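You operate a simulated robot arm through the tools that you are given. There is no shell and no other tool. Be economical: measure what you need, move in short steps, check, and stop when the job is done.

Carry out the task below with a simulated two-armed robot. There is one attempt and no reset: what you move stays moved.

## Task
Fetch the blue airing clump and set it in the blend drum. Then fetch the grey airing pad and set it on the top of the riveting bench. Then put the green airing clump on the air shelf top. Then pull the weight drawer open. Do these in the order given. Set down upright: blue airing clump, green airing clump.

The check looks at the end state, three seconds after you hand in, the way a careful person would. Anything else that was tipped, shoved, dropped, spilled or broken makes it a failure.

## Robot
Two 7-joint arms with two-finger parallel grippers on one trunk, on a base that drives. Base frame: it is fixed to the floor where the robot stands at the start and does not move with it; the origin is under the middle of the robot, x ahead of it, y to its left, z up. Readings come in m, degrees, newtons and seconds.
The left shoulder is at the start at [0.05, 0.165, 1.13], the right one opposite. With the tool pointing down near the work surface each hand reaches from about 0.1 to 0.32 m from the robot's upright axis, wherever it stands, measured 20 degrees to its own side. Places, roughly: air shelf top [0.5, -3.9, 0.8]; blend drum [0.1, 2.7, 0.9]; blue airing clump (5x5x6 cm) [0.8, 0, 0.2]; green airing clump (5x5x6 cm) [0.6, -0.4, 0.8]; grey airing pad (6x5x3 cm) [0.7, -0.4, 0.2]; top of the riveting bench [-0.8, 0.9, 0.8]; weight drawer [1.1, -2, 0.7]. Payload 3.91 kg a hand.
The TCP of each hand is the grasp point between the finger pads, 0.03 m short of the fingertips. In the tool frame z runs along the fingers and y along their closing line. The gripper opens to 0.11 m. The fingers are 0.02 m wide and 0.01 m thick; the gripper's body (0.048 by 0.112 m) begins 0.055 m behind the TCP.
Orientation is told as [roll, pitch, yaw] about the base's x, y, z axes, in that order, counted from this pose: with the fingers straight down and closing along the base's y, the tool's x points along the base's -x, its y along +y and its z along -z.

## Interface
- The arms move only by the tool servo_tool. It takes "left_targets", "right_targets" or both (then of equal length, played together; a hand with none holds still); each is a list of rows, each a list of 2 entries, a list of its own where there are three numbers: the shift along the tool's x, y, z in m, then the turn, a rotation vector about the tool's x, y, z in degrees. In form: [[[tx, ty, tz], [rx, ry, rz]], ...]. A call has 1 to 12 rows; each row shifts and turns the commanded pose from where the row before left it, along the tool's axes as they then stand. "left_hand" and "right_hand" are, for a hand that has rows, the closure, from 0 (fully open) to 1 (shut), set as the call begins (left out, the last holds). Each row takes 0.2 s and may step no farther than 0.05 m and 8.6 degrees from the row before; otherwise, or with a gripper value out of range, the whole call is refused. Where a pose cannot be reached the arm comes as near as it can. A force on the tool above 40 N (or 10 N above the force at the start of the call, whichever is more), or a blocked arm, ends the call early, and 0.2 s more pass. The fingers move at their own pace (about 0.045 m/s each) and stop on an object; they squeeze with about 44 N. The grip force told is the motor's: it shows also when the fingers shut on nothing. Time passes only in rows, and 0.2 s behind the last, so rows that do not move let the fingers close. It gives the time, the measured TCP pose, the force on the tool (base axes), the opening and the grip force at its end, in the units of the frame above (readings bear some noise), with the torque about the TCP (base axes, N m) and any sound that the robot's microphone picked up.
- Cameras (640 x 400 px; columns grow to the right, rows downward): "scene" is now at [0.0917, -0.0486, 1.3048]; the picture's right is [-0.53, -0.85, 0.00], its down [-0.50, 0.31, -0.81] and it looks along [0.69, -0.43, -0.58] (base axes); focal length 268 px, centre (320, 200). "left" rides on the left gripper at [0.072, -0.017, -0.103] in its tool frame; the picture's right is [0.23, 0.97, 0.00], its down [-0.76, 0.18, -0.62] and it looks along [-0.61, 0.14, 0.78] (tool axes); focal length 222 px, centre (320, 200). "right" rides on the right gripper at [0.072, 0.017, -0.103] in its tool frame; the picture's right is [-0.23, 0.97, 0.00], its down [-0.76, -0.18, -0.62] and it looks along [-0.61, -0.14, 0.78] (tool axes); focal length 222 px, centre (320, 200). There is no depth. A picture from a camera that has moved, and an enlarged one, comes with that camera's place and axes in the base frame and with its lens. The place of the scene camera against the robot may be out by one fixed shift of up to 0.018 m in any direction.
- camera(camera): a new picture of that camera. It takes no simulated time.
- slide_trunk(by): slides the trunk up (or, below 0, down) by that many m; the arms and the scene camera ride with it, the base frame stays. It gives what a move gives, with no picture.
- steer(legs): drives the robot by 1 to 6 legs, each [ahead, left, turn to the left] in m, m and degrees, along the robot's own axes; the way and the turn of a leg run together, so that a leg with both is an arc; at most 1.5 m and 180 degrees a leg. The arms and the cameras ride along, it lands a little off, and it stops where it bumps. It gives what a move gives.
- aim_head(pan, tilt): turns the head with the scene camera to pan (to the left, within 80 degrees either way) and tilt (down, from -29 to 69), counted from straight ahead of the robot. It gives what a move gives.
- enlarge(camera, box): a new picture of the part [left, top, right, bottom] of that camera's present view, enlarged. It takes no simulated time.
- finish_job(): hands the job in; it is judged then, once.

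Work in short steps. Places have to be worked out from the pictures, the camera data and where the tool is seen: move nearer, look again, correct. Check each grasp and each placing, and mend what went wrong. You have 165 turns and 118 pictures in all, those below and enlarged ones among them. Open the grippers and draw the arms clear of the work before you hand the job in, unless the task says otherwise; then end with one line.

The tools are called by a JSON object that holds its "fn" and its "kwargs". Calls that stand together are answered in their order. servo_tool: Moves the arms, as the interface text tells. Its arguments: {"type":"object","properties":{"left_targets":{"type":"array"},"left_hand":{"type":"number"},"right_targets":{"type":"array"},"right_hand":{"type":"number"}},"required":[]} The other tools are called the same way: slide_trunk (by) slides the trunk up or down; steer (legs) drives the base; aim_head (pan, tilt) turns the head that bears the scene camera; camera (camera) takes a picture; enlarge (camera, box) takes an enlarged picture of a part of a camera's view; finish_job () hands the job in.

At the start:

```text
t: 0.0
left_eef_pos: [0.4663, 0.0244, 1.0485]
left_tcp_rot: [0.0, 0.0, 0.0]
left_force: [0.1, 0.8, -0.5]
left_moment: [-0.03, -0.02, -0.03]
left_gripper_width: 0.1101
left_grip_force: 0.2
right_eef_pos: [0.303, -0.337, 1.0896]
right_tcp_rot: [0.0, 0.0, 0.1]
right_force: [0.6, -0.3, 0.1]
right_moment: [-0.02, -0.02, 0.01]
right_gripper_width: 0.1101
right_grip_force: 0.1
trunk travel left (down, up): [-0.35, 0.153]
robot x, y, heading: [0.0012, 0.0014, 0.0]
head pan, tilt: [-32.0, 35.8]
```

scene: 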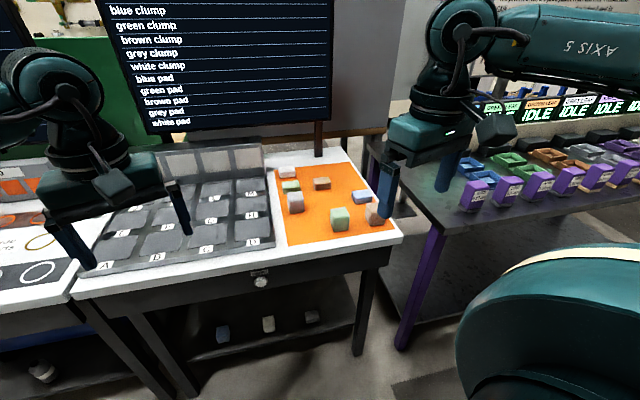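
right: 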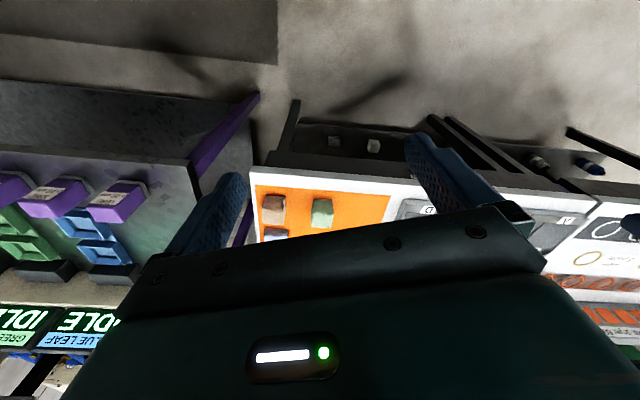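
left: 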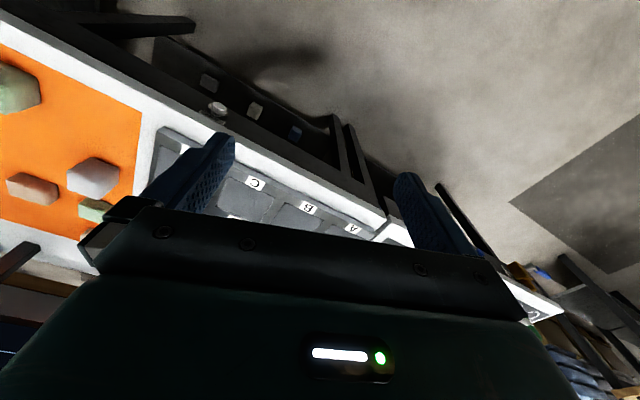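

I start by looking at the shelf under the table, where the blue clump and grey pad appear to be, with the head tilted further down.

{"fn": "aim_head", "kwargs": {"pan": -10, "tilt": 50}}

{"fn": "camera", "kwargs": {"camera": "scene"}}

```text
t: 0.9
left_eef_pos: [0.4652, 0.024, 1.0483]
left_tcp_rot: [0.0, 0.0, 0.0]
left_force: [-0.5, 0.5, 0.3]
left_moment: [-0.01, -0.01, -0.02]
left_gripper_width: 0.1099
left_grip_force: 0.1
right_eef_pos: [0.3048, -0.3377, 1.0904]
right_tcp_rot: [0.0, 0.1, 0.0]
right_force: [-0.1, 0.6, 0.4]
right_moment: [-0.03, -0.03, -0.01]
right_gripper_width: 0.1102
right_grip_force: 0.1
trunk travel left (down, up): [-0.35, 0.153]
robot x, y, heading: [0.0014, 0.0012, 0.2]
head pan, tilt: [-10.0, 50.0]
```

```text
114 pictures are left
camera scene: at [0.0932, -0.0156, 1.2843], right [-0.17, -0.98, 0.0], down [-0.75, 0.13, -0.64], along [0.63, -0.11, -0.77], focal length 268 px, centre (320, 200)
```

scene: 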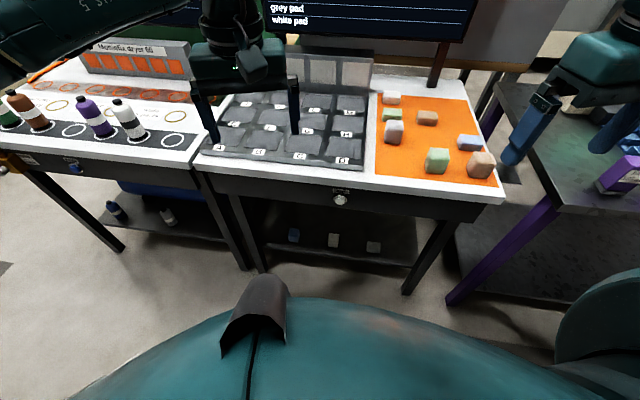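

Blue clump is around (0.75,-0.01), about 13 cm inside the table's edge, and the table is turned about -18°. Before choosing the grasp tilt I look toward the blend drum on the left.

{"fn": "aim_head", "kwargs": {"pan": 78, "tilt": 12}}

{"fn": "camera", "kwargs": {"camera": "scene"}}

```text
t: 2.5
left_eef_pos: [0.4648, 0.0238, 1.0478]
left_tcp_rot: [-0.1, 0.0, 0.0]
left_force: [-0.1, -0.1, -0.1]
left_moment: [0.01, 0.0, 0.03]
left_gripper_width: 0.1098
left_grip_force: 0.0
right_eef_pos: [0.3038, -0.3377, 1.0894]
right_tcp_rot: [0.0, 0.0, 0.0]
right_force: [0.0, 0.4, -0.3]
right_moment: [0.03, 0.01, 0.02]
right_gripper_width: 0.1101
right_grip_force: 0.0
trunk travel left (down, up): [-0.35, 0.153]
robot x, y, heading: [0.0012, -0.0006, 0.0]
head pan, tilt: [78.0, 12.0]
```

```text
113 pictures are left
camera scene: at [0.0368, 0.089, 1.3428], right [0.98, -0.21, 0.0], down [-0.04, -0.2, -0.98], along [0.2, 0.96, -0.21], focal length 268 px, centre (320, 200)
```

scene: 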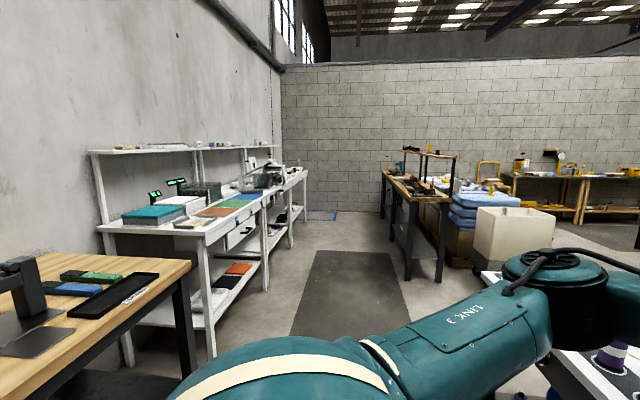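

The drum should appear around pixel (270,185); I enlarge that area, and the near bench on the left (the riveting bench).

{"fn": "enlarge", "kwargs": {"camera": "scene", "box": [90, 130, 330, 280]}}

{"fn": "enlarge", "kwargs": {"camera": "scene", "box": [220, 140, 316, 200]}}

```text
2.67 times, centred on (210, 205) of scene
camera zoom: at [0.0368, 0.089, 1.3428], right [0.98, -0.21, 0.0], down [-0.04, -0.2, -0.98], along [0.2, 0.96, -0.21], focal length 714 px, centre (613, 187)
```

zoom: 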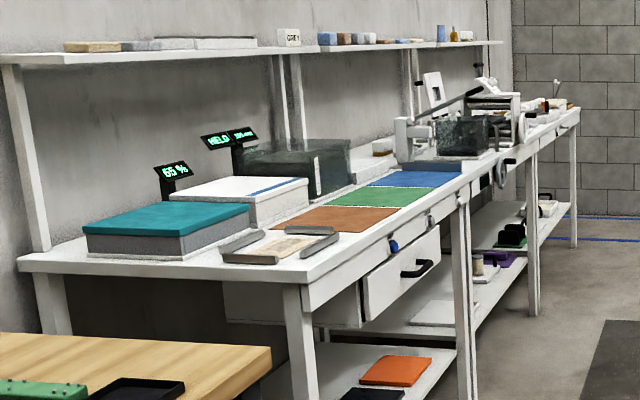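

```text
6.67 times, centred on (268, 170) of scene
camera zoom: at [0.0368, 0.089, 1.3428], right [0.98, -0.21, 0.0], down [-0.04, -0.2, -0.98], along [0.2, 0.96, -0.21], focal length 1784 px, centre (667, 400)
```

zoom: 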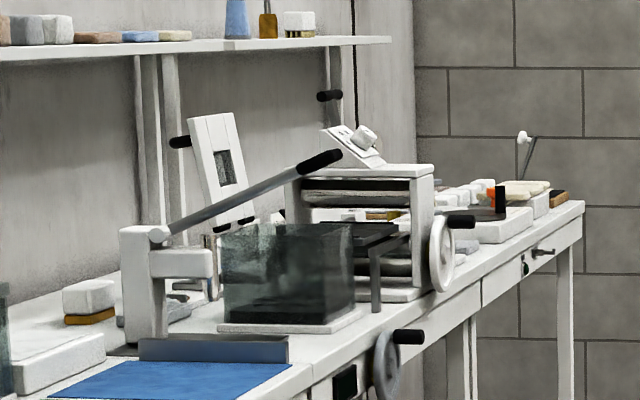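

The drum looks like a glass-walled box on the white bench. I'll grasp with the tool tilted ~35° forward to fit beneath the apron. First I turn to face the table squarely.

{"fn": "steer", "kwargs": {"legs": [[0, 0, -18]]}}

{"fn": "aim_head", "kwargs": {"pan": 5, "tilt": 52}}

{"fn": "slide_trunk", "kwargs": {"by": -0.35}}

{"fn": "camera", "kwargs": {"camera": "scene"}}

```text
t: 3.9
left_eef_pos: [0.45, -0.1213, 1.0489]
left_tcp_rot: [-0.1, 0.0, -18.0]
left_force: [-0.8, 0.8, 0.7]
left_moment: [-0.01, 0.01, -0.04]
left_gripper_width: 0.11
left_grip_force: 0.2
right_eef_pos: [0.1846, -0.4158, 1.0896]
right_tcp_rot: [0.0, 0.0, -17.9]
right_force: [0.6, 0.3, -0.2]
right_moment: [0.02, -0.01, -0.01]
right_gripper_width: 0.1101
right_grip_force: 0.1
trunk travel left (down, up): [-0.35, 0.153]
robot x, y, heading: [-0.0006, 0.0016, -18.1]
head pan, tilt: [78.0, 12.0]
```

```text
t: 5.3
left_eef_pos: [0.45, -0.1209, 1.0482]
left_tcp_rot: [0.0, 0.0, -17.9]
left_force: [0.4, 0.2, 0.1]
left_moment: [-0.02, 0.0, 0.02]
left_gripper_width: 0.1101
left_grip_force: 0.0
right_eef_pos: [0.1854, -0.4152, 1.0901]
right_tcp_rot: [0.0, 0.0, -17.9]
right_force: [-0.5, -0.4, 0.3]
right_moment: [-0.01, 0.04, -0.01]
right_gripper_width: 0.11
right_grip_force: 0.2
trunk travel left (down, up): [-0.35, 0.153]
robot x, y, heading: [0.0015, 0.0038, -18.1]
head pan, tilt: [5.0, 52.0]
```

```text
t: 8.8
left_eef_pos: [0.4503, -0.1213, 0.6978]
left_tcp_rot: [0.0, 0.0, -17.9]
left_force: [0.0, 0.0, -0.1]
left_moment: [0.0, 0.01, 0.01]
left_gripper_width: 0.1099
left_grip_force: 0.0
right_eef_pos: [0.1846, -0.4148, 0.7393]
right_tcp_rot: [0.0, 0.0, -18.1]
right_force: [0.4, 0.2, 0.7]
right_moment: [-0.04, 0.01, 0.0]
right_gripper_width: 0.1098
right_grip_force: 0.0
trunk travel left (down, up): [0.0, 0.503]
robot x, y, heading: [-0.0011, 0.0008, -17.9]
head pan, tilt: [5.0, 52.0]
```

```text
110 pictures are left
camera scene: at [0.0891, -0.0281, 0.9316], right [-0.22, -0.97, 0.0], down [-0.77, 0.18, -0.62], along [0.6, -0.14, -0.79], focal length 268 px, centre (320, 200)
```

scene: 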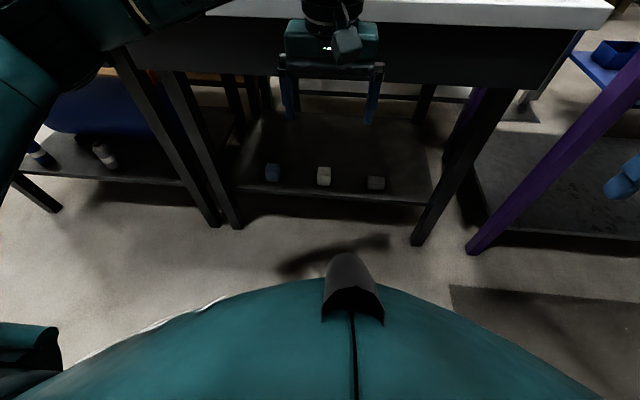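

Blue is at about (0.762,-0.013), i.e. 0.73 ahead and 0.22 left of the robot axis; reachable with the left arm from here. I lower the left hand in front of the table and tilt it 35° forward.

{"fn": "servo_tool", "kwargs": {"left_targets": [[[0.01, 0.033, 0.035], [0, 0, 0]], [[0.01, 0.033, 0.035], [0, 0, 0]], [[0.01, 0.033, 0.035], [0, 0, 0]], [[0.01, 0.033, 0.035], [0, 0, 0]], [[0.01, 0.033, 0.035], [0, 0, 0]], [[0.01, 0.033, 0.035], [0, 0, 0]], [[0, 0, 0.04], [0, -7, 0]], [[0, 0, 0.04], [0, -7, 0]], [[0, 0, 0], [0, -7, 0]], [[0, 0, 0], [0, -7, 0]], [[0, 0, 0], [0, -7, 0]]], "left_hand": 0}}

{"fn": "camera", "kwargs": {"camera": "left"}}

{"fn": "camera", "kwargs": {"camera": "scene"}}

```text
t: 11.2
left_eef_pos: [0.4602, 0.0845, 0.408]
left_tcp_rot: [-0.1, -35.0, -17.9]
left_force: [-0.6, -0.7, -0.1]
left_moment: [-0.01, -0.06, 0.01]
left_gripper_width: 0.1098
left_grip_force: 0.0
right_eef_pos: [0.1843, -0.4139, 0.7388]
right_tcp_rot: [0.1, 0.1, -17.9]
right_force: [-0.2, -0.2, 0.1]
right_moment: [0.0, 0.02, 0.0]
right_gripper_width: 0.1101
right_grip_force: 0.0
trunk travel left (down, up): [0.0, 0.503]
robot x, y, heading: [0.0011, 0.0005, -18.2]
head pan, tilt: [5.0, 52.0]
```

```text
109 pictures are left
camera left: at [0.3406, 0.1042, 0.4513], right [0.12, 0.98, -0.13], down [0.31, 0.09, 0.95], along [0.94, -0.16, -0.29], focal length 222 px, centre (320, 200)
```

left: 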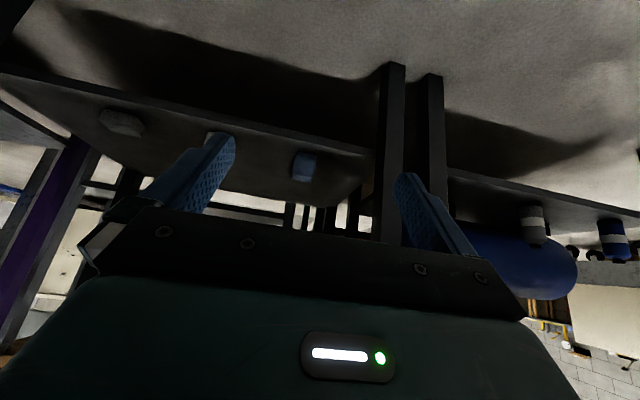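

```text
108 pictures are left
camera scene: at [0.0892, -0.0281, 0.9316], right [-0.22, -0.97, 0.0], down [-0.77, 0.18, -0.62], along [0.6, -0.14, -0.79], focal length 268 px, centre (320, 200)
```

scene: 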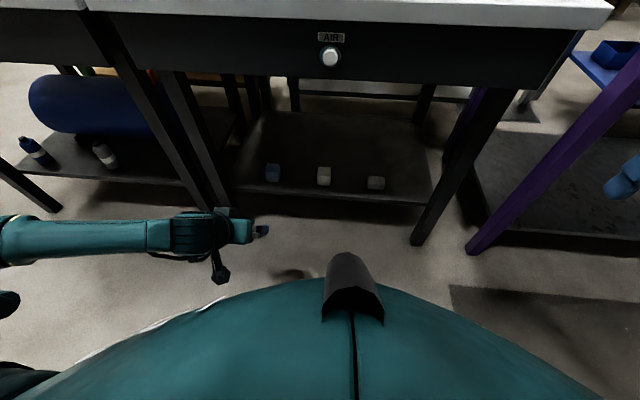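

Both cameras agree on blue at about (0.763,-0.014). I advance to just before the shelf edge at z≈0.30.

{"fn": "servo_tool", "kwargs": {"left_targets": [[[-0.0186, 0, 0.0394], [0, 0, 0]], [[-0.0186, 0, 0.0394], [0, 0, 0]], [[-0.0186, 0, 0.0394], [0, 0, 0]], [[-0.0186, 0, 0.0394], [0, 0, 0]], [[-0.0186, 0, 0.0394], [0, 0, 0]]]}}

{"fn": "camera", "kwargs": {"camera": "left"}}

{"fn": "camera", "kwargs": {"camera": "scene"}}

```text
t: 12.3
left_eef_pos: [0.6406, 0.0267, 0.3015]
left_tcp_rot: [-0.1, -35.0, -18.0]
left_force: [0.2, 0.4, -0.4]
left_moment: [0.0, 0.0, 0.0]
left_gripper_width: 0.1101
left_grip_force: 0.1
right_eef_pos: [0.1847, -0.4159, 0.7394]
right_tcp_rot: [-0.1, 0.0, -17.9]
right_force: [0.5, 0.2, 0.4]
right_moment: [-0.01, -0.01, 0.0]
right_gripper_width: 0.1101
right_grip_force: 0.0
trunk travel left (down, up): [0.0, 0.503]
robot x, y, heading: [0.0019, 0.0012, -17.7]
head pan, tilt: [5.0, 52.0]
```

```text
107 pictures are left
camera left: at [0.5216, 0.0463, 0.3453], right [0.12, 0.98, -0.13], down [0.31, 0.09, 0.95], along [0.94, -0.16, -0.29], focal length 222 px, centre (320, 200)
```

left: 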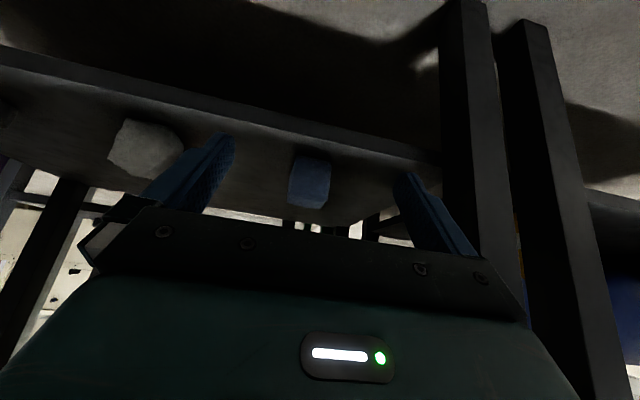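

```text
106 pictures are left
camera scene: at [0.0891, -0.0281, 0.9316], right [-0.22, -0.97, 0.0], down [-0.77, 0.18, -0.62], along [0.6, -0.14, -0.79], focal length 268 px, centre (320, 200)
```

scene: 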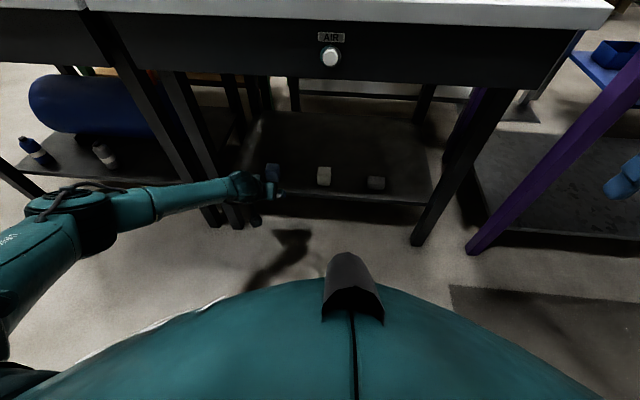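

Path is clear of the table leg; blue refined at (0.767,-0.012). I slide forward 13 cm and down 4 cm so the fingers straddle it, then check.

{"fn": "servo_tool", "kwargs": {"left_targets": [[[-0.0213, 0.0007, 0.027], [0, 0, 0]], [[-0.0213, 0.0007, 0.027], [0, 0, 0]], [[-0.0213, 0.0007, 0.027], [0, 0, 0]], [[-0.0213, 0.0007, 0.027], [0, 0, 0]]]}}

{"fn": "camera", "kwargs": {"camera": "left"}}

```text
t: 13.3
left_eef_pos: [0.7004, 0.0053, 0.2801]
left_tcp_rot: [0.0, -35.1, -17.8]
left_force: [0.3, 0.2, -0.7]
left_moment: [-0.01, 0.0, -0.02]
left_gripper_width: 0.11
left_grip_force: 0.0
left hand out of reach, approached as far as the arm can: row 2, 3, 4
right_eef_pos: [0.1846, -0.4162, 0.7383]
right_tcp_rot: [0.0, 0.0, -18.0]
right_force: [0.8, -0.5, 0.2]
right_moment: [-0.01, 0.01, 0.01]
right_gripper_width: 0.11
right_grip_force: 0.0
trunk travel left (down, up): [0.0, 0.503]
robot x, y, heading: [-0.0012, -0.0017, -18.3]
head pan, tilt: [5.0, 52.0]
```

```text
105 pictures are left
camera left: at [0.5813, 0.0254, 0.3239], right [0.12, 0.98, -0.13], down [0.31, 0.09, 0.95], along [0.94, -0.16, -0.29], focal length 222 px, centre (320, 200)
```

left: 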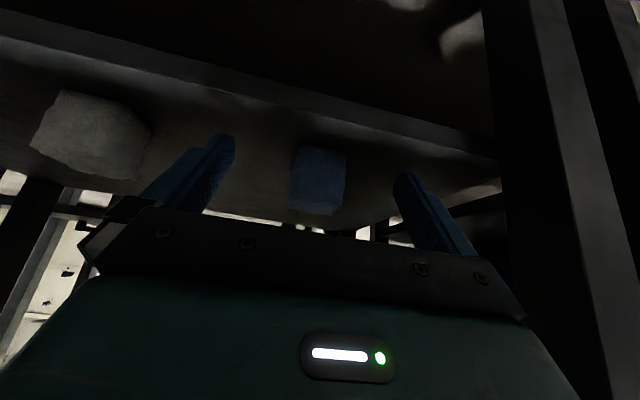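

The arm hit its reach limit 7 cm short. I back up a little to get a clean commanded pose before driving the base nearer.

{"fn": "servo_tool", "kwargs": {"left_targets": [[[0.0246, 0, -0.0172], [0, 0, 0]], [[0, 0, 0], [0, 0, 0]]]}}

```text
t: 13.9
left_eef_pos: [0.673, 0.0165, 0.2807]
left_tcp_rot: [0.0, -35.1, -17.9]
left_force: [0.3, 0.1, -0.4]
left_moment: [0.01, -0.03, -0.02]
left_gripper_width: 0.1102
left_grip_force: 0.0
right_eef_pos: [0.1852, -0.4158, 0.7389]
right_tcp_rot: [0.0, 0.1, -18.0]
right_force: [-0.4, 0.3, -0.6]
right_moment: [0.02, 0.02, 0.01]
right_gripper_width: 0.1099
right_grip_force: 0.0
trunk travel left (down, up): [0.0, 0.503]
robot x, y, heading: [-0.001, -0.0004, -18.0]
head pan, tilt: [5.0, 52.0]
```

Commands are counted from the actual pose. Now I drive 6 cm ahead with the hand low.

{"fn": "steer", "kwargs": {"legs": [[0.06, 0, 0]]}}

{"fn": "camera", "kwargs": {"camera": "left"}}

```text
t: 14.9
left_eef_pos: [0.7281, -0.0027, 0.281]
left_tcp_rot: [0.0, -35.0, -18.1]
left_force: [-0.1, 0.1, 0.0]
left_moment: [0.01, 0.02, -0.03]
left_gripper_width: 0.1102
left_grip_force: 0.1
right_eef_pos: [0.241, -0.4328, 0.7399]
right_tcp_rot: [-0.1, -0.1, -18.1]
right_force: [0.6, -0.6, 0.3]
right_moment: [-0.02, -0.01, 0.02]
right_gripper_width: 0.1098
right_grip_force: 0.1
trunk travel left (down, up): [0.0, 0.503]
robot x, y, heading: [0.0529, -0.0211, -18.2]
head pan, tilt: [5.0, 52.0]
```

```text
104 pictures are left
camera left: at [0.6086, 0.0177, 0.3247], right [0.12, 0.98, -0.13], down [0.31, 0.09, 0.95], along [0.94, -0.16, -0.29], focal length 222 px, centre (320, 200)
```

left: 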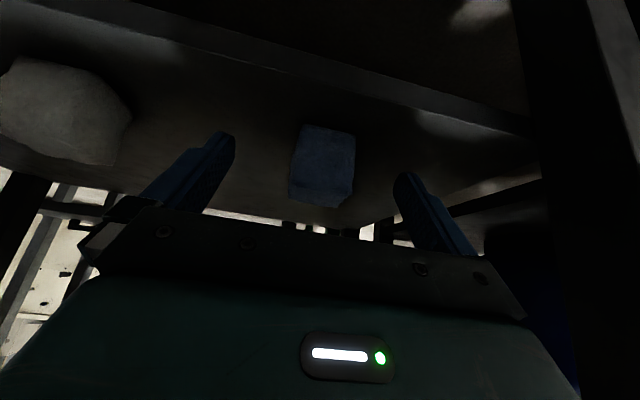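

Blue lies about 3.5 cm ahead and centred between the fingers. I make the last move.

{"fn": "servo_tool", "kwargs": {"left_targets": [[[-0.0092, 0.0017, 0.0192], [0, 0, 0]], [[-0.0092, 0.0017, 0.0192], [0, 0, 0]]]}}

{"fn": "servo_tool", "kwargs": {"left_targets": [[[0, 0, 0], [0, 0, 0]], [[0, 0, 0], [0, 0, 0]], [[0, 0, 0], [0, 0, 0]], [[0, 0, 0], [0, 0, 0]], [[0, 0, 0], [0, 0, 0]]], "left_hand": 1}}

{"fn": "camera", "kwargs": {"camera": "left"}}

```text
t: 15.5
left_eef_pos: [0.7439, -0.0061, 0.27]
left_tcp_rot: [0.0, -34.9, -18.0]
left_force: [0.3, 0.2, 0.6]
left_moment: [-0.02, -0.01, 0.04]
left_gripper_width: 0.11
left_grip_force: 0.0
left hand out of reach, approached as far as the arm can: row 2
right_eef_pos: [0.2399, -0.4331, 0.7396]
right_tcp_rot: [0.0, 0.0, -18.0]
right_force: [0.3, -0.6, 0.3]
right_moment: [-0.03, -0.01, -0.02]
right_gripper_width: 0.11
right_grip_force: 0.0
trunk travel left (down, up): [0.0, 0.503]
robot x, y, heading: [0.0561, -0.0203, -18.3]
head pan, tilt: [5.0, 52.0]
```

```text
t: 16.7
left_eef_pos: [0.7445, -0.0074, 0.2711]
left_tcp_rot: [-0.1, -35.0, -18.0]
left_force: [0.2, 0.1, -0.3]
left_moment: [0.03, 0.0, -0.02]
left_gripper_width: 0.0489
left_grip_force: 44.0
right_eef_pos: [0.2403, -0.4341, 0.7404]
right_tcp_rot: [0.0, 0.0, -18.0]
right_force: [0.3, 0.5, 0.5]
right_moment: [0.01, -0.02, 0.01]
right_gripper_width: 0.1102
right_grip_force: 0.0
trunk travel left (down, up): [0.0, 0.503]
robot x, y, heading: [0.0538, -0.0197, -18.1]
head pan, tilt: [5.0, 52.0]
```

```text
103 pictures are left
camera left: at [0.6251, 0.0129, 0.3145], right [0.12, 0.98, -0.13], down [0.31, 0.09, 0.95], along [0.94, -0.16, -0.29], focal length 222 px, centre (320, 200)
```

left: 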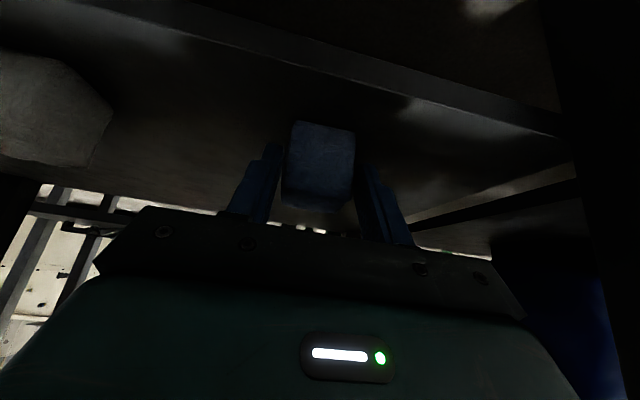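

Gripped at 49 mm width. I lift 3 cm, then check before backing out.

{"fn": "servo_tool", "kwargs": {"left_targets": [[[-0.0086, 0, -0.0123], [0, 0, 0]], [[-0.0086, 0, -0.0123], [0, 0, 0]], [[0.0082, 0, -0.0057], [0, 0, 0]]]}}

{"fn": "camera", "kwargs": {"camera": "left"}}

```text
t: 17.5
left_eef_pos: [0.7364, -0.0034, 0.3035]
left_tcp_rot: [0.0, -35.0, -18.0]
left_force: [0.4, -0.1, -0.5]
left_moment: [-0.02, -0.01, -0.02]
left_gripper_width: 0.0483
left_grip_force: 43.6
right_eef_pos: [0.2408, -0.4328, 0.7391]
right_tcp_rot: [-0.1, 0.0, -18.0]
right_force: [-0.5, -0.2, 0.0]
right_moment: [0.01, 0.01, 0.02]
right_gripper_width: 0.1101
right_grip_force: 0.0
trunk travel left (down, up): [0.0, 0.503]
robot x, y, heading: [0.0561, -0.0192, -18.3]
head pan, tilt: [5.0, 52.0]
```

```text
102 pictures are left
camera left: at [0.616, 0.016, 0.346], right [0.12, 0.98, -0.13], down [0.31, 0.09, 0.95], along [0.94, -0.16, -0.29], focal length 222 px, centre (320, 200)
```

left: 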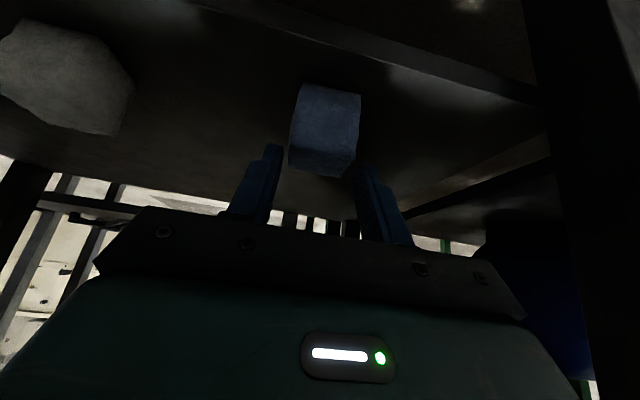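

The clump slipped out of the tip grip (still on the shelf, upright at z≈0.25). I open, pull back 4 cm, and drive closer for a deeper grasp.

{"fn": "servo_tool", "kwargs": {"left_targets": [[[0, 0, 0], [0, 0, 0]], [[0, 0, 0], [0, 0, 0]], [[0, 0, 0], [0, 0, 0]], [[0, 0, 0], [0, 0, 0]], [[0, 0, 0], [0, 0, 0]], [[0.0164, 0, -0.0115], [0, 0, 0]], [[0.0164, 0, -0.0115], [0, 0, 0]]], "left_hand": 0}}

{"fn": "steer", "kwargs": {"legs": [[0.055, 0, 0]]}}

{"fn": "camera", "kwargs": {"camera": "left"}}

```text
t: 19.1
left_eef_pos: [0.6977, 0.0095, 0.3019]
left_tcp_rot: [0.0, -35.0, -18.0]
left_force: [0.2, -0.5, -0.8]
left_moment: [0.02, -0.01, -0.02]
left_gripper_width: 0.1099
left_grip_force: 0.1
right_eef_pos: [0.2411, -0.4325, 0.7405]
right_tcp_rot: [0.0, 0.0, -17.9]
right_force: [0.8, -0.9, 0.6]
right_moment: [0.01, 0.0, -0.01]
right_gripper_width: 0.1101
right_grip_force: 0.0
trunk travel left (down, up): [0.0, 0.503]
robot x, y, heading: [0.0556, -0.0153, -18.1]
head pan, tilt: [5.0, 52.0]
```

```text
t: 20.1
left_eef_pos: [0.7478, -0.0085, 0.303]
left_tcp_rot: [0.0, -35.0, -18.0]
left_force: [-0.2, 0.1, -0.9]
left_moment: [-0.02, 0.01, -0.01]
left_gripper_width: 0.1099
left_grip_force: 0.1
right_eef_pos: [0.2908, -0.4502, 0.7401]
right_tcp_rot: [0.0, 0.0, -18.0]
right_force: [0.4, 0.4, 0.1]
right_moment: [0.04, 0.01, -0.01]
right_gripper_width: 0.1101
right_grip_force: 0.0
trunk travel left (down, up): [0.0, 0.503]
robot x, y, heading: [0.1036, -0.0343, -18.0]
head pan, tilt: [5.0, 52.0]
```

```text
101 pictures are left
camera left: at [0.6289, 0.0124, 0.3458], right [0.12, 0.98, -0.13], down [0.31, 0.09, 0.95], along [0.94, -0.16, -0.29], focal length 222 px, centre (320, 200)
```

left: 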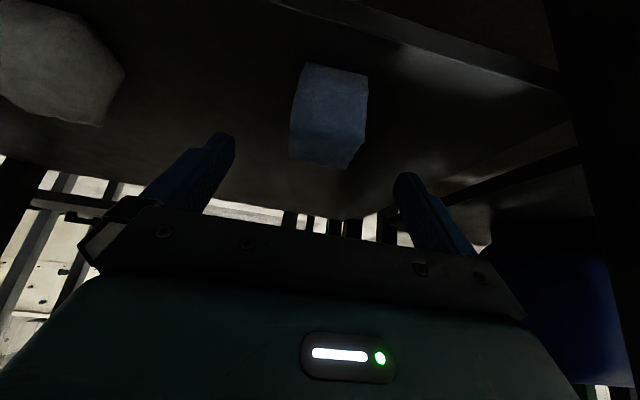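

Clump centre is now just 5 mm ahead and ~5 cm below the TCP. I lower onto it to z≈0.256.

{"fn": "servo_tool", "kwargs": {"left_targets": [[[0.0115, 0, 0.0207], [0, 0, 0]], [[0.0115, 0, 0.0207], [0, 0, 0]]]}}

{"fn": "camera", "kwargs": {"camera": "left"}}

```text
t: 20.6
left_eef_pos: [0.7527, -0.0085, 0.2522]
left_tcp_rot: [0.0, -35.0, -18.0]
left_force: [0.1, 0.3, -0.5]
left_moment: [-0.01, 0.0, 0.0]
left_gripper_width: 0.11
left_grip_force: 0.0
right_eef_pos: [0.2897, -0.4507, 0.7398]
right_tcp_rot: [0.1, 0.0, -18.0]
right_force: [0.4, 0.4, 0.8]
right_moment: [-0.01, 0.01, 0.0]
right_gripper_width: 0.11
right_grip_force: 0.0
trunk travel left (down, up): [0.0, 0.503]
robot x, y, heading: [0.1055, -0.0334, -18.0]
head pan, tilt: [5.0, 52.0]
```

```text
100 pictures are left
camera left: at [0.6334, 0.0103, 0.2966], right [0.12, 0.98, -0.13], down [0.31, 0.09, 0.95], along [0.94, -0.16, -0.29], focal length 222 px, centre (320, 200)
```

left: 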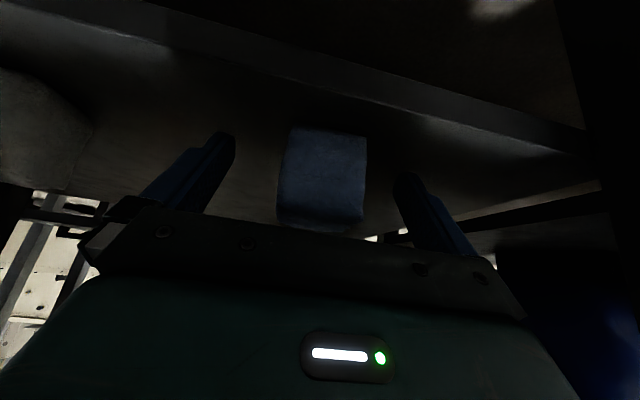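

Fingers straddle the clump at its mid-height. I close.

{"fn": "servo_tool", "kwargs": {"left_targets": [[[0, 0, 0], [0, 0, 0]], [[0, 0, 0], [0, 0, 0]], [[0, 0, 0], [0, 0, 0]], [[0, 0, 0], [0, 0, 0]], [[0, 0, 0], [0, 0, 0]], [[-0.0086, 0, -0.0123], [0, 0, 0]], [[-0.0086, 0, -0.0123], [0, 0, 0]]], "left_hand": 1}}

{"fn": "camera", "kwargs": {"camera": "left"}}

```text
t: 22.2
left_eef_pos: [0.7524, -0.0099, 0.2843]
left_tcp_rot: [-0.1, -35.1, -18.0]
left_force: [0.5, -0.5, -0.5]
left_moment: [0.0, -0.02, 0.02]
left_gripper_width: 0.0489
left_grip_force: 44.1
right_eef_pos: [0.2899, -0.4505, 0.7406]
right_tcp_rot: [0.0, 0.0, -17.9]
right_force: [-0.8, -1.5, 0.5]
right_moment: [-0.06, 0.03, 0.0]
right_gripper_width: 0.11
right_grip_force: 0.0
trunk travel left (down, up): [0.0, 0.503]
robot x, y, heading: [0.1068, -0.0394, -17.9]
head pan, tilt: [5.0, 52.0]
```

```text
99 pictures are left
camera left: at [0.6333, 0.0108, 0.3278], right [0.12, 0.98, -0.13], down [0.31, 0.09, 0.95], along [0.94, -0.16, -0.29], focal length 222 px, centre (320, 200)
```

left: 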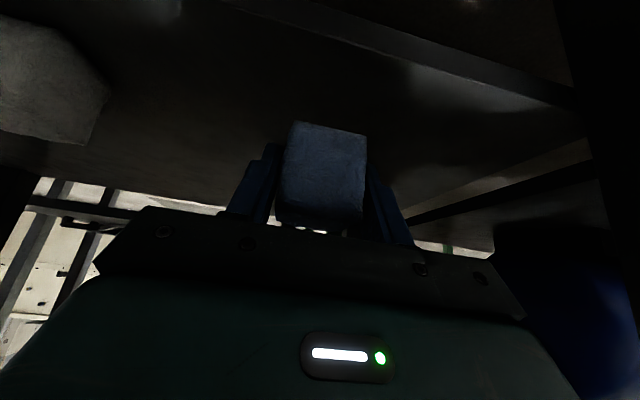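

The clump rose with the fingers. I lift slightly more and back the robot out 0.3 m.

{"fn": "servo_tool", "kwargs": {"left_targets": [[[-0.0115, 0, -0.0164], [0, 0, 0]], [[0, 0, 0], [0, 0, 0]]]}}

{"fn": "steer", "kwargs": {"legs": [[-0.3, 0, 0]]}}

{"fn": "camera", "kwargs": {"camera": "scene"}}

{"fn": "camera", "kwargs": {"camera": "left"}}

```text
t: 22.9
left_eef_pos: [0.7533, -0.0115, 0.3056]
left_tcp_rot: [0.0, -35.0, -18.0]
left_force: [0.5, 0.2, 0.1]
left_moment: [-0.01, 0.0, -0.03]
left_gripper_width: 0.0491
left_grip_force: 43.8
right_eef_pos: [0.2907, -0.4497, 0.7401]
right_tcp_rot: [0.0, 0.0, -17.9]
right_force: [-0.9, 0.5, -0.2]
right_moment: [-0.01, -0.01, 0.0]
right_gripper_width: 0.11
right_grip_force: 0.0
trunk travel left (down, up): [0.0, 0.503]
robot x, y, heading: [0.1062, -0.0346, -18.0]
head pan, tilt: [5.0, 52.0]
```

```text
t: 24.9
left_eef_pos: [0.4683, 0.0837, 0.3052]
left_tcp_rot: [0.0, -35.0, -17.8]
left_force: [0.3, -0.6, -0.7]
left_moment: [0.01, -0.03, -0.03]
left_gripper_width: 0.0489
left_grip_force: 43.6
right_eef_pos: [0.0071, -0.357, 0.7392]
right_tcp_rot: [-0.1, 0.1, -17.8]
right_force: [0.1, -0.5, 1.1]
right_moment: [-0.01, 0.02, -0.01]
right_gripper_width: 0.1099
right_grip_force: 0.1
trunk travel left (down, up): [0.0, 0.503]
robot x, y, heading: [-0.1778, 0.0537, -17.8]
head pan, tilt: [5.0, 52.0]
```

```text
98 pictures are left
camera scene: at [-0.0896, 0.0298, 0.9316], right [-0.22, -0.97, 0.0], down [-0.77, 0.18, -0.62], along [0.6, -0.14, -0.79], focal length 268 px, centre (320, 200)
```

scene: 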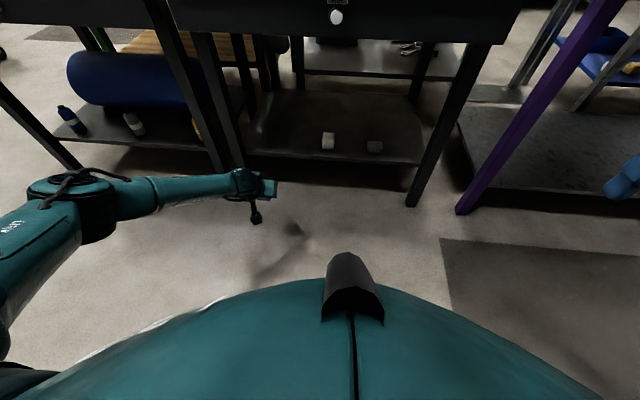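

```text
97 pictures are left
camera left: at [0.3489, 0.1033, 0.3481], right [0.12, 0.98, -0.13], down [0.31, 0.09, 0.95], along [0.94, -0.15, -0.29], focal length 222 px, centre (320, 200)
```

left: 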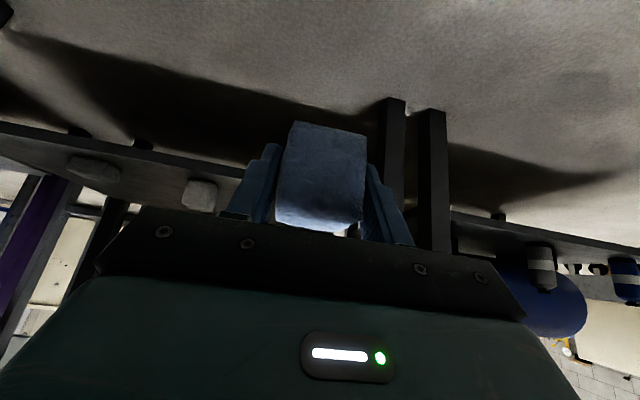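

Block is securely held. I tuck the left hand back/up, raise the trunk, and turn around toward the wall benches.

{"fn": "servo_tool", "kwargs": {"left_targets": [[[0.0154, 0, -0.0465], [0, 0, 0]], [[0.0154, 0, -0.0465], [0, 0, 0]], [[0.0154, 0, -0.0465], [0, 0, 0]], [[0.0154, 0, -0.0465], [0, 0, 0]], [[0.0154, 0, -0.0465], [0, 0, 0]]]}}

{"fn": "slide_trunk", "kwargs": {"by": 0.45}}

{"fn": "steer", "kwargs": {"legs": [[0.08, 0, 0], [0, 0, 90]]}}

{"fn": "aim_head", "kwargs": {"pan": 20, "tilt": 20}}

{"fn": "camera", "kwargs": {"camera": "scene"}}

```text
t: 26.1
left_eef_pos: [0.2804, 0.1466, 0.4501]
left_tcp_rot: [0.1, -35.1, -17.8]
left_force: [0.4, -1.1, -0.5]
left_moment: [0.01, 0.01, -0.01]
left_gripper_width: 0.0492
left_grip_force: 43.6
right_eef_pos: [0.0084, -0.3563, 0.74]
right_tcp_rot: [0.1, 0.0, -17.8]
right_force: [0.0, 0.5, -0.3]
right_moment: [0.01, 0.01, -0.03]
right_gripper_width: 0.11
right_grip_force: 0.0
trunk travel left (down, up): [0.0, 0.503]
robot x, y, heading: [-0.1777, 0.0576, -17.4]
head pan, tilt: [5.0, 52.0]
```

```text
refused: 0.45 is not a number from -0.4 to 0.4
```

```text
t: 31.0
left_eef_pos: [-0.1946, 0.4919, 0.4493]
left_tcp_rot: [0.1, -35.0, 72.5]
left_force: [0.4, 0.3, -0.5]
left_moment: [0.0, 0.02, -0.03]
left_gripper_width: 0.0491
left_grip_force: 43.8
right_eef_pos: [0.3111, 0.2212, 0.7393]
right_tcp_rot: [0.0, 0.0, 72.5]
right_force: [0.6, 0.9, -0.3]
right_moment: [0.01, -0.01, 0.0]
right_gripper_width: 0.1098
right_grip_force: 0.1
trunk travel left (down, up): [0.0, 0.503]
robot x, y, heading: [-0.1008, 0.0297, 72.5]
head pan, tilt: [5.0, 52.0]
```

```text
t: 32.0
left_eef_pos: [-0.1949, 0.4927, 0.4491]
left_tcp_rot: [0.0, -35.0, 72.5]
left_force: [-0.9, -0.1, -0.1]
left_moment: [0.02, 0.01, 0.02]
left_gripper_width: 0.0486
left_grip_force: 43.8
right_eef_pos: [0.3103, 0.2213, 0.7399]
right_tcp_rot: [-0.1, -0.1, 72.5]
right_force: [0.2, 0.1, -0.2]
right_moment: [-0.01, -0.01, -0.02]
right_gripper_width: 0.11
right_grip_force: 0.1
trunk travel left (down, up): [0.0, 0.503]
robot x, y, heading: [-0.1011, 0.0295, 72.5]
head pan, tilt: [20.0, 20.0]
```

```text
96 pictures are left
camera scene: at [-0.1098, 0.152, 0.9797], right [1.0, 0.04, 0.0], down [0.01, -0.34, -0.94], along [-0.04, 0.94, -0.34], focal length 268 px, centre (320, 200)
```

scene: 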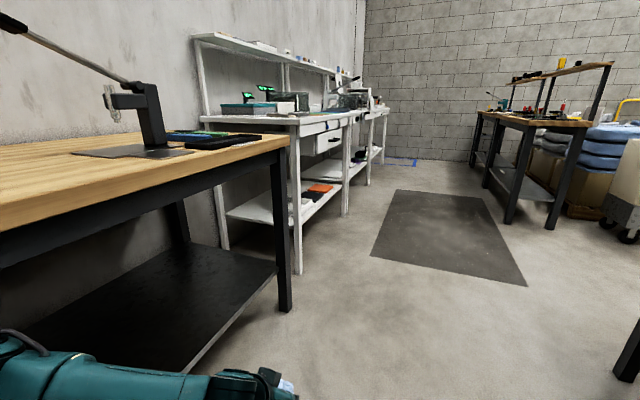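

Aisle is clear. I raise the trunk and drive along the aisle, staying about 0.7 m off the white bench, then look at the drum.

{"fn": "slide_trunk", "kwargs": {"by": 0.4}}

{"fn": "steer", "kwargs": {"legs": [[0.1, -0.1, 0], [1.0, 0, 0], [1.0, 0, 0]]}}

{"fn": "aim_head", "kwargs": {"pan": 60, "tilt": 25}}

{"fn": "camera", "kwargs": {"camera": "scene"}}

```text
t: 35.8
left_eef_pos: [-0.1937, 0.4922, 0.85]
left_tcp_rot: [0.0, -35.0, 72.4]
left_force: [-0.4, 0.8, -0.4]
left_moment: [-0.01, -0.01, -0.01]
left_gripper_width: 0.049
left_grip_force: 44.5
right_eef_pos: [0.3105, 0.2208, 1.1393]
right_tcp_rot: [0.0, 0.0, 72.4]
right_force: [-0.3, 0.4, 0.4]
right_moment: [-0.02, 0.02, 0.0]
right_gripper_width: 0.1099
right_grip_force: 0.1
trunk travel left (down, up): [-0.4, 0.103]
robot x, y, heading: [-0.1017, 0.0319, 72.8]
head pan, tilt: [20.0, 20.0]
```

```text
t: 46.7
left_eef_pos: [0.5806, 2.4595, 0.8497]
left_tcp_rot: [0.1, -35.0, 70.8]
left_force: [-0.3, 0.0, -0.7]
left_moment: [-0.04, 0.02, -0.01]
left_gripper_width: 0.049
left_grip_force: 43.6
right_eef_pos: [1.0779, 2.1739, 1.14]
right_tcp_rot: [-0.1, 0.1, 70.8]
right_force: [0.4, 0.3, -0.3]
right_moment: [-0.03, -0.03, -0.02]
right_gripper_width: 0.1099
right_grip_force: 0.1
trunk travel left (down, up): [-0.4, 0.103]
robot x, y, heading: [0.6557, 1.9956, 70.7]
head pan, tilt: [20.0, 20.0]
```

```text
t: 47.8
left_eef_pos: [0.5813, 2.4602, 0.8492]
left_tcp_rot: [0.0, -35.0, 70.8]
left_force: [0.2, -0.3, -0.4]
left_moment: [-0.02, -0.01, -0.01]
left_gripper_width: 0.0489
left_grip_force: 44.2
right_eef_pos: [1.0773, 2.174, 1.1396]
right_tcp_rot: [0.1, 0.1, 70.8]
right_force: [0.8, 0.4, -0.4]
right_moment: [-0.03, -0.02, 0.0]
right_gripper_width: 0.1099
right_grip_force: 0.1
trunk travel left (down, up): [-0.4, 0.103]
robot x, y, heading: [0.6599, 2.0017, 70.9]
head pan, tilt: [60.0, 25.0]
```

```text
95 pictures are left
camera scene: at [0.5958, 2.0939, 1.3717], right [0.76, 0.65, 0.0], down [0.28, -0.32, -0.91], along [-0.59, 0.69, -0.42], focal length 268 px, centre (320, 200)
```

scene: 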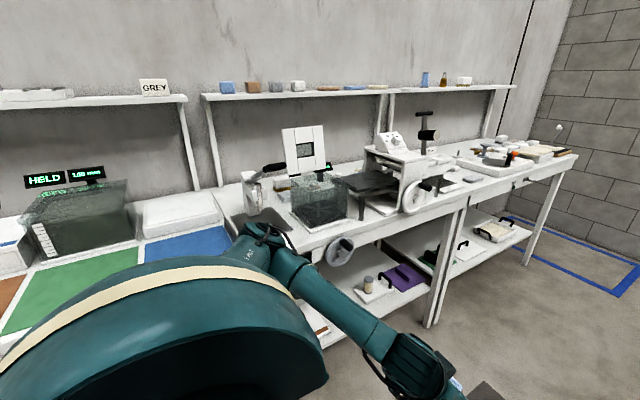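

I enlarge the region of the drum.

{"fn": "enlarge", "kwargs": {"camera": "scene", "box": [230, 110, 470, 260]}}

```text
2.67 times, centred on (350, 185) of scene
camera zoom: at [0.5958, 2.0939, 1.3717], right [0.76, 0.65, 0.0], down [0.28, -0.32, -0.91], along [-0.59, 0.69, -0.42], focal length 714 px, centre (240, 240)
```

zoom: 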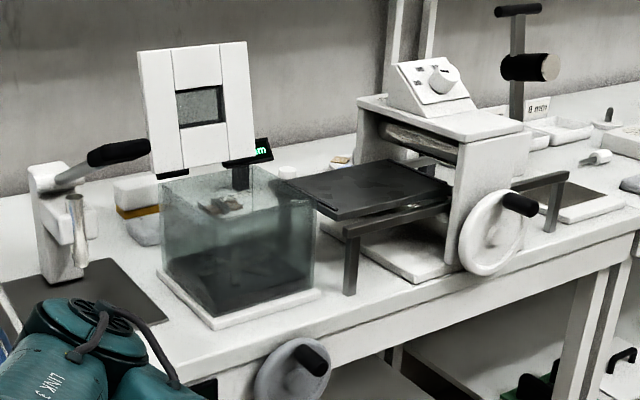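

The glass box (floor z≈0.905, centre ≈(0.02,2.76), walls ~0.13 m) with the crank below it is the drum. I raise the left hand, reduce its tilt to 25° (clump only 10° off), then drive on and turn to face the bench.

{"fn": "servo_tool", "kwargs": {"left_targets": [[[-0.0258, 0, -0.0369], [0, 0, 0]], [[-0.0258, 0, -0.0369], [0, 0, 0]], [[-0.0258, 0, -0.0369], [0, 0, 0]], [[-0.0258, 0, -0.0369], [0, 0, 0]], [[-0.0258, 0, -0.0369], [0, 0, 0]], [[-0.0258, 0, -0.0369], [0, 0, 0]], [[-0.0258, 0, -0.0369], [0, 0, 0]], [[0, 0, 0], [0, 5, 0]], [[0, 0, 0], [0, 5, 0]]]}}

{"fn": "steer", "kwargs": {"legs": [[0.73, -0.05, 0], [0, 0, 91]]}}

{"fn": "aim_head", "kwargs": {"pan": 10, "tilt": 30}}

{"fn": "camera", "kwargs": {"camera": "scene"}}

```text
t: 49.8
left_eef_pos: [0.5793, 2.4638, 1.1647]
left_tcp_rot: [0.0, -24.9, 70.7]
left_force: [-0.5, 0.6, -0.9]
left_moment: [0.01, 0.01, -0.03]
left_gripper_width: 0.049
left_grip_force: 44.0
right_eef_pos: [1.0771, 2.1742, 1.1392]
right_tcp_rot: [0.0, 0.1, 70.8]
right_force: [-0.1, -0.7, 0.0]
right_moment: [0.0, 0.03, 0.01]
right_gripper_width: 0.1099
right_grip_force: 0.0
trunk travel left (down, up): [-0.4, 0.103]
robot x, y, heading: [0.6589, 1.9979, 70.5]
head pan, tilt: [60.0, 25.0]
```

```text
t: 57.6
left_eef_pos: [0.4731, 2.5517, 1.166]
left_tcp_rot: [0.0, -25.0, 163.7]
left_force: [0.3, 0.3, -0.7]
left_moment: [0.02, -0.01, -0.02]
left_gripper_width: 0.0487
left_grip_force: 44.2
right_eef_pos: [0.7372, 3.0629, 1.1391]
right_tcp_rot: [0.0, 0.0, 163.7]
right_force: [0.5, 0.2, 0.7]
right_moment: [-0.02, 0.0, 0.0]
right_gripper_width: 0.1102
right_grip_force: 0.0
trunk travel left (down, up): [-0.4, 0.103]
robot x, y, heading: [0.9346, 2.6553, 163.6]
head pan, tilt: [60.0, 25.0]
```

```text
t: 58.8
left_eef_pos: [0.4744, 2.5507, 1.1648]
left_tcp_rot: [0.0, -24.9, 163.7]
left_force: [0.4, -0.4, -0.3]
left_moment: [-0.02, 0.05, 0.02]
left_gripper_width: 0.0491
left_grip_force: 44.2
right_eef_pos: [0.7361, 3.0626, 1.1398]
right_tcp_rot: [0.0, 0.0, 163.7]
right_force: [-0.5, 0.1, -0.4]
right_moment: [-0.02, 0.0, -0.01]
right_gripper_width: 0.11
right_grip_force: 0.0
trunk travel left (down, up): [-0.4, 0.103]
robot x, y, heading: [0.9324, 2.6467, 163.9]
head pan, tilt: [10.0, 30.0]
```

```text
93 pictures are left
camera scene: at [0.8037, 2.6695, 1.3638], right [0.11, 0.99, 0.0], down [0.5, -0.05, -0.87], along [-0.86, 0.09, -0.5], focal length 268 px, centre (320, 200)
```

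scene: 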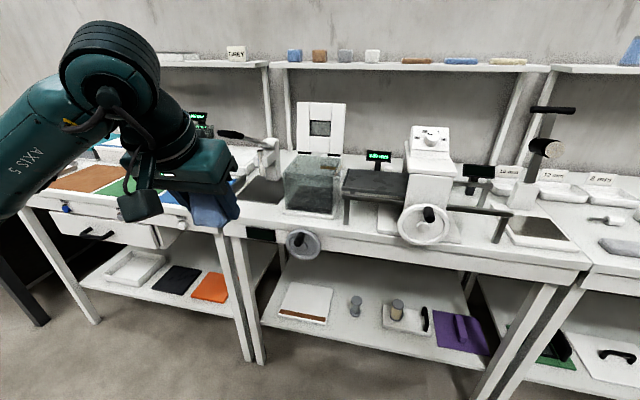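

Box centre re-estimated at about (0.03,2.735). I square up and drive 0.25 m closer.

{"fn": "steer", "kwargs": {"legs": [[0.25, 0, -1.9]]}}

{"fn": "aim_head", "kwargs": {"pan": 15, "tilt": 40}}

{"fn": "camera", "kwargs": {"camera": "scene"}}

{"fn": "camera", "kwargs": {"camera": "left"}}

```text
t: 60.6
left_eef_pos: [0.2394, 2.6383, 1.1658]
left_tcp_rot: [0.1, -25.0, 161.7]
left_force: [-0.2, -0.5, -0.5]
left_moment: [0.01, 0.02, -0.01]
left_gripper_width: 0.0489
left_grip_force: 44.0
right_eef_pos: [0.5174, 3.142, 1.1396]
right_tcp_rot: [0.0, 0.0, 161.8]
right_force: [-0.3, -0.1, -0.5]
right_moment: [-0.04, 0.03, -0.01]
right_gripper_width: 0.11
right_grip_force: 0.1
trunk travel left (down, up): [-0.4, 0.103]
robot x, y, heading: [0.704, 2.7258, 161.8]
head pan, tilt: [10.0, 30.0]
```

```text
t: 61.3
left_eef_pos: [0.2398, 2.6393, 1.166]
left_tcp_rot: [0.0, -24.9, 161.8]
left_force: [0.4, -0.6, -0.6]
left_moment: [-0.01, 0.0, 0.0]
left_gripper_width: 0.0489
left_grip_force: 44.4
right_eef_pos: [0.5179, 3.1421, 1.1406]
right_tcp_rot: [-0.1, 0.0, 161.8]
right_force: [0.3, -0.7, 0.4]
right_moment: [0.01, 0.08, 0.02]
right_gripper_width: 0.1101
right_grip_force: 0.1
trunk travel left (down, up): [-0.4, 0.103]
robot x, y, heading: [0.7032, 2.7257, 161.6]
head pan, tilt: [15.0, 40.0]
```

```text
92 pictures are left
camera scene: at [0.5776, 2.7372, 1.3485], right [0.06, 1.0, 0.0], down [0.64, -0.04, -0.77], along [-0.77, 0.04, -0.64], focal length 268 px, centre (320, 200)
```

scene: 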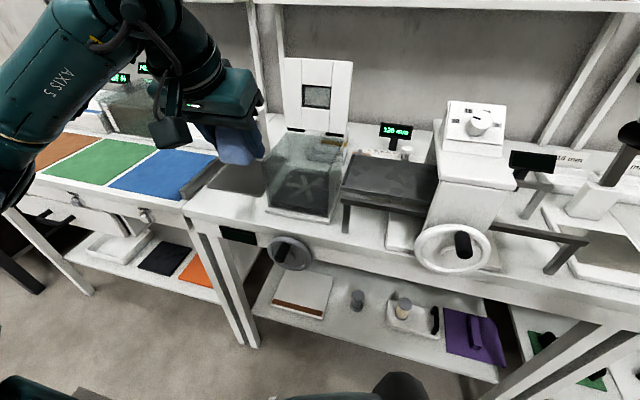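

```text
91 pictures are left
camera left: at [0.3481, 2.6201, 1.2288], right [-0.11, -0.99, -0.1], down [-0.46, -0.04, 0.89], along [-0.88, 0.14, -0.45], focal length 222 px, centre (320, 200)
```

left: 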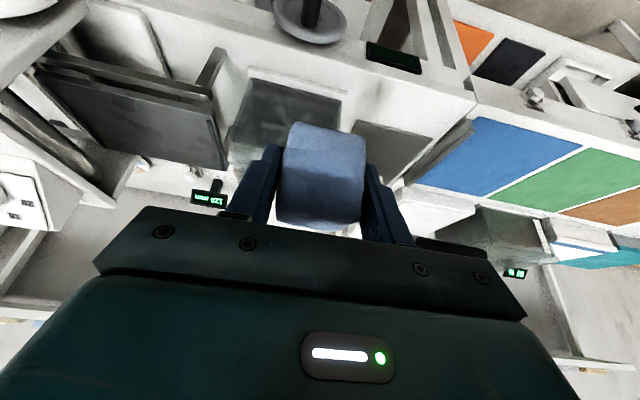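

I enlarge the drum to locate its corners and rim precisely.

{"fn": "enlarge", "kwargs": {"camera": "scene", "box": [230, 110, 390, 230]}}

```text
3.33 times, centred on (310, 170) of scene
camera zoom: at [0.5776, 2.7372, 1.3485], right [0.06, 1.0, 0.0], down [0.64, -0.04, -0.77], along [-0.77, 0.04, -0.64], focal length 892 px, centre (353, 300)
```

zoom: 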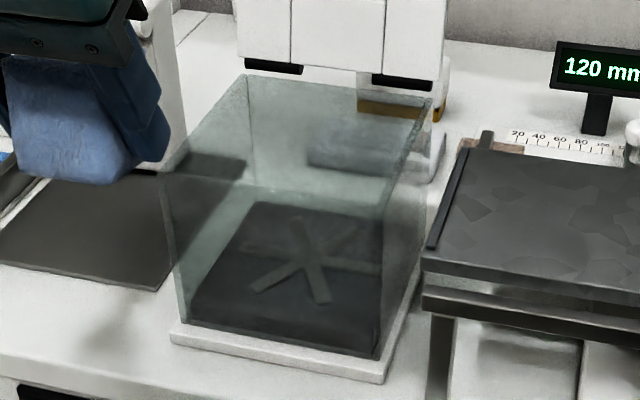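

It is the blend drum (stirrer on its floor, rim z≈1.04, inner ~14.5 cm). I bring the hand forward and slightly right above it, then re-measure with the wrist camera.

{"fn": "servo_tool", "kwargs": {"left_targets": [[[-0.034, -0.009, 0.0158], [0, 0, 0]], [[-0.034, -0.009, 0.0158], [0, 0, 0]], [[-0.034, -0.009, 0.0158], [0, 0, 0]], [[-0.034, -0.009, 0.0158], [0, 0, 0]]]}}

{"fn": "camera", "kwargs": {"camera": "left"}}

{"fn": "enlarge", "kwargs": {"camera": "scene", "box": [210, 80, 370, 230]}}

```text
t: 62.3
left_eef_pos: [0.1059, 2.7206, 1.1625]
left_tcp_rot: [0.1, -25.0, 161.8]
left_force: [0.2, -0.1, -0.3]
left_moment: [0.0, -0.01, -0.04]
left_gripper_width: 0.0487
left_grip_force: 43.9
right_eef_pos: [0.5182, 3.1418, 1.1406]
right_tcp_rot: [0.0, -0.1, 161.8]
right_force: [-1.0, 0.1, -0.2]
right_moment: [-0.01, 0.02, -0.02]
right_gripper_width: 0.1105
right_grip_force: 0.3
trunk travel left (down, up): [-0.4, 0.103]
robot x, y, heading: [0.7017, 2.7257, 161.9]
head pan, tilt: [15.0, 40.0]
```

```text
89 pictures are left
camera left: at [0.2148, 2.7016, 1.2274], right [-0.11, -0.99, -0.1], down [-0.46, -0.04, 0.89], along [-0.88, 0.14, -0.45], focal length 222 px, centre (320, 200)
```

left: 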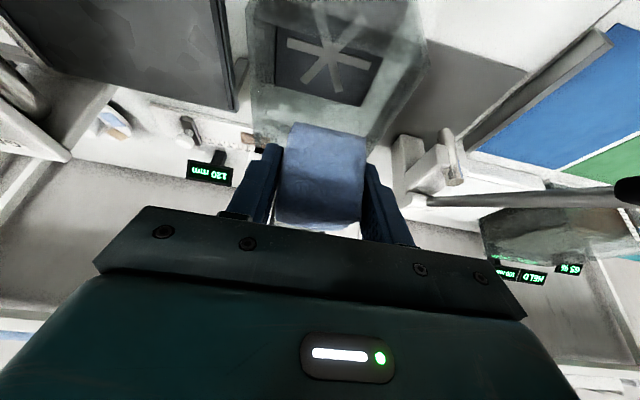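

```text
2.67 times, centred on (290, 155) of scene
camera zoom: at [0.5773, 2.7377, 1.3483], right [0.06, 1.0, 0.0], down [0.64, -0.04, -0.77], along [-0.76, 0.04, -0.64], focal length 714 px, centre (400, 320)
```

zoom: 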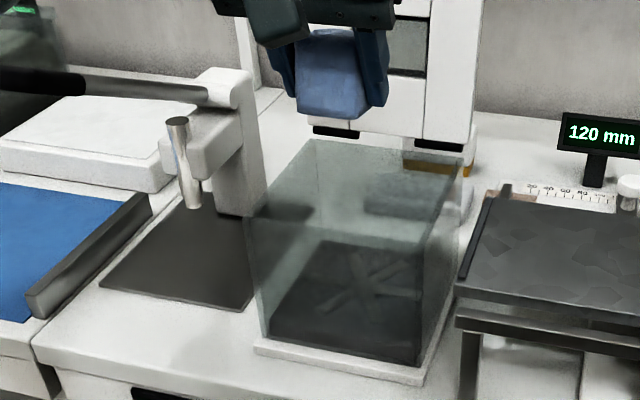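

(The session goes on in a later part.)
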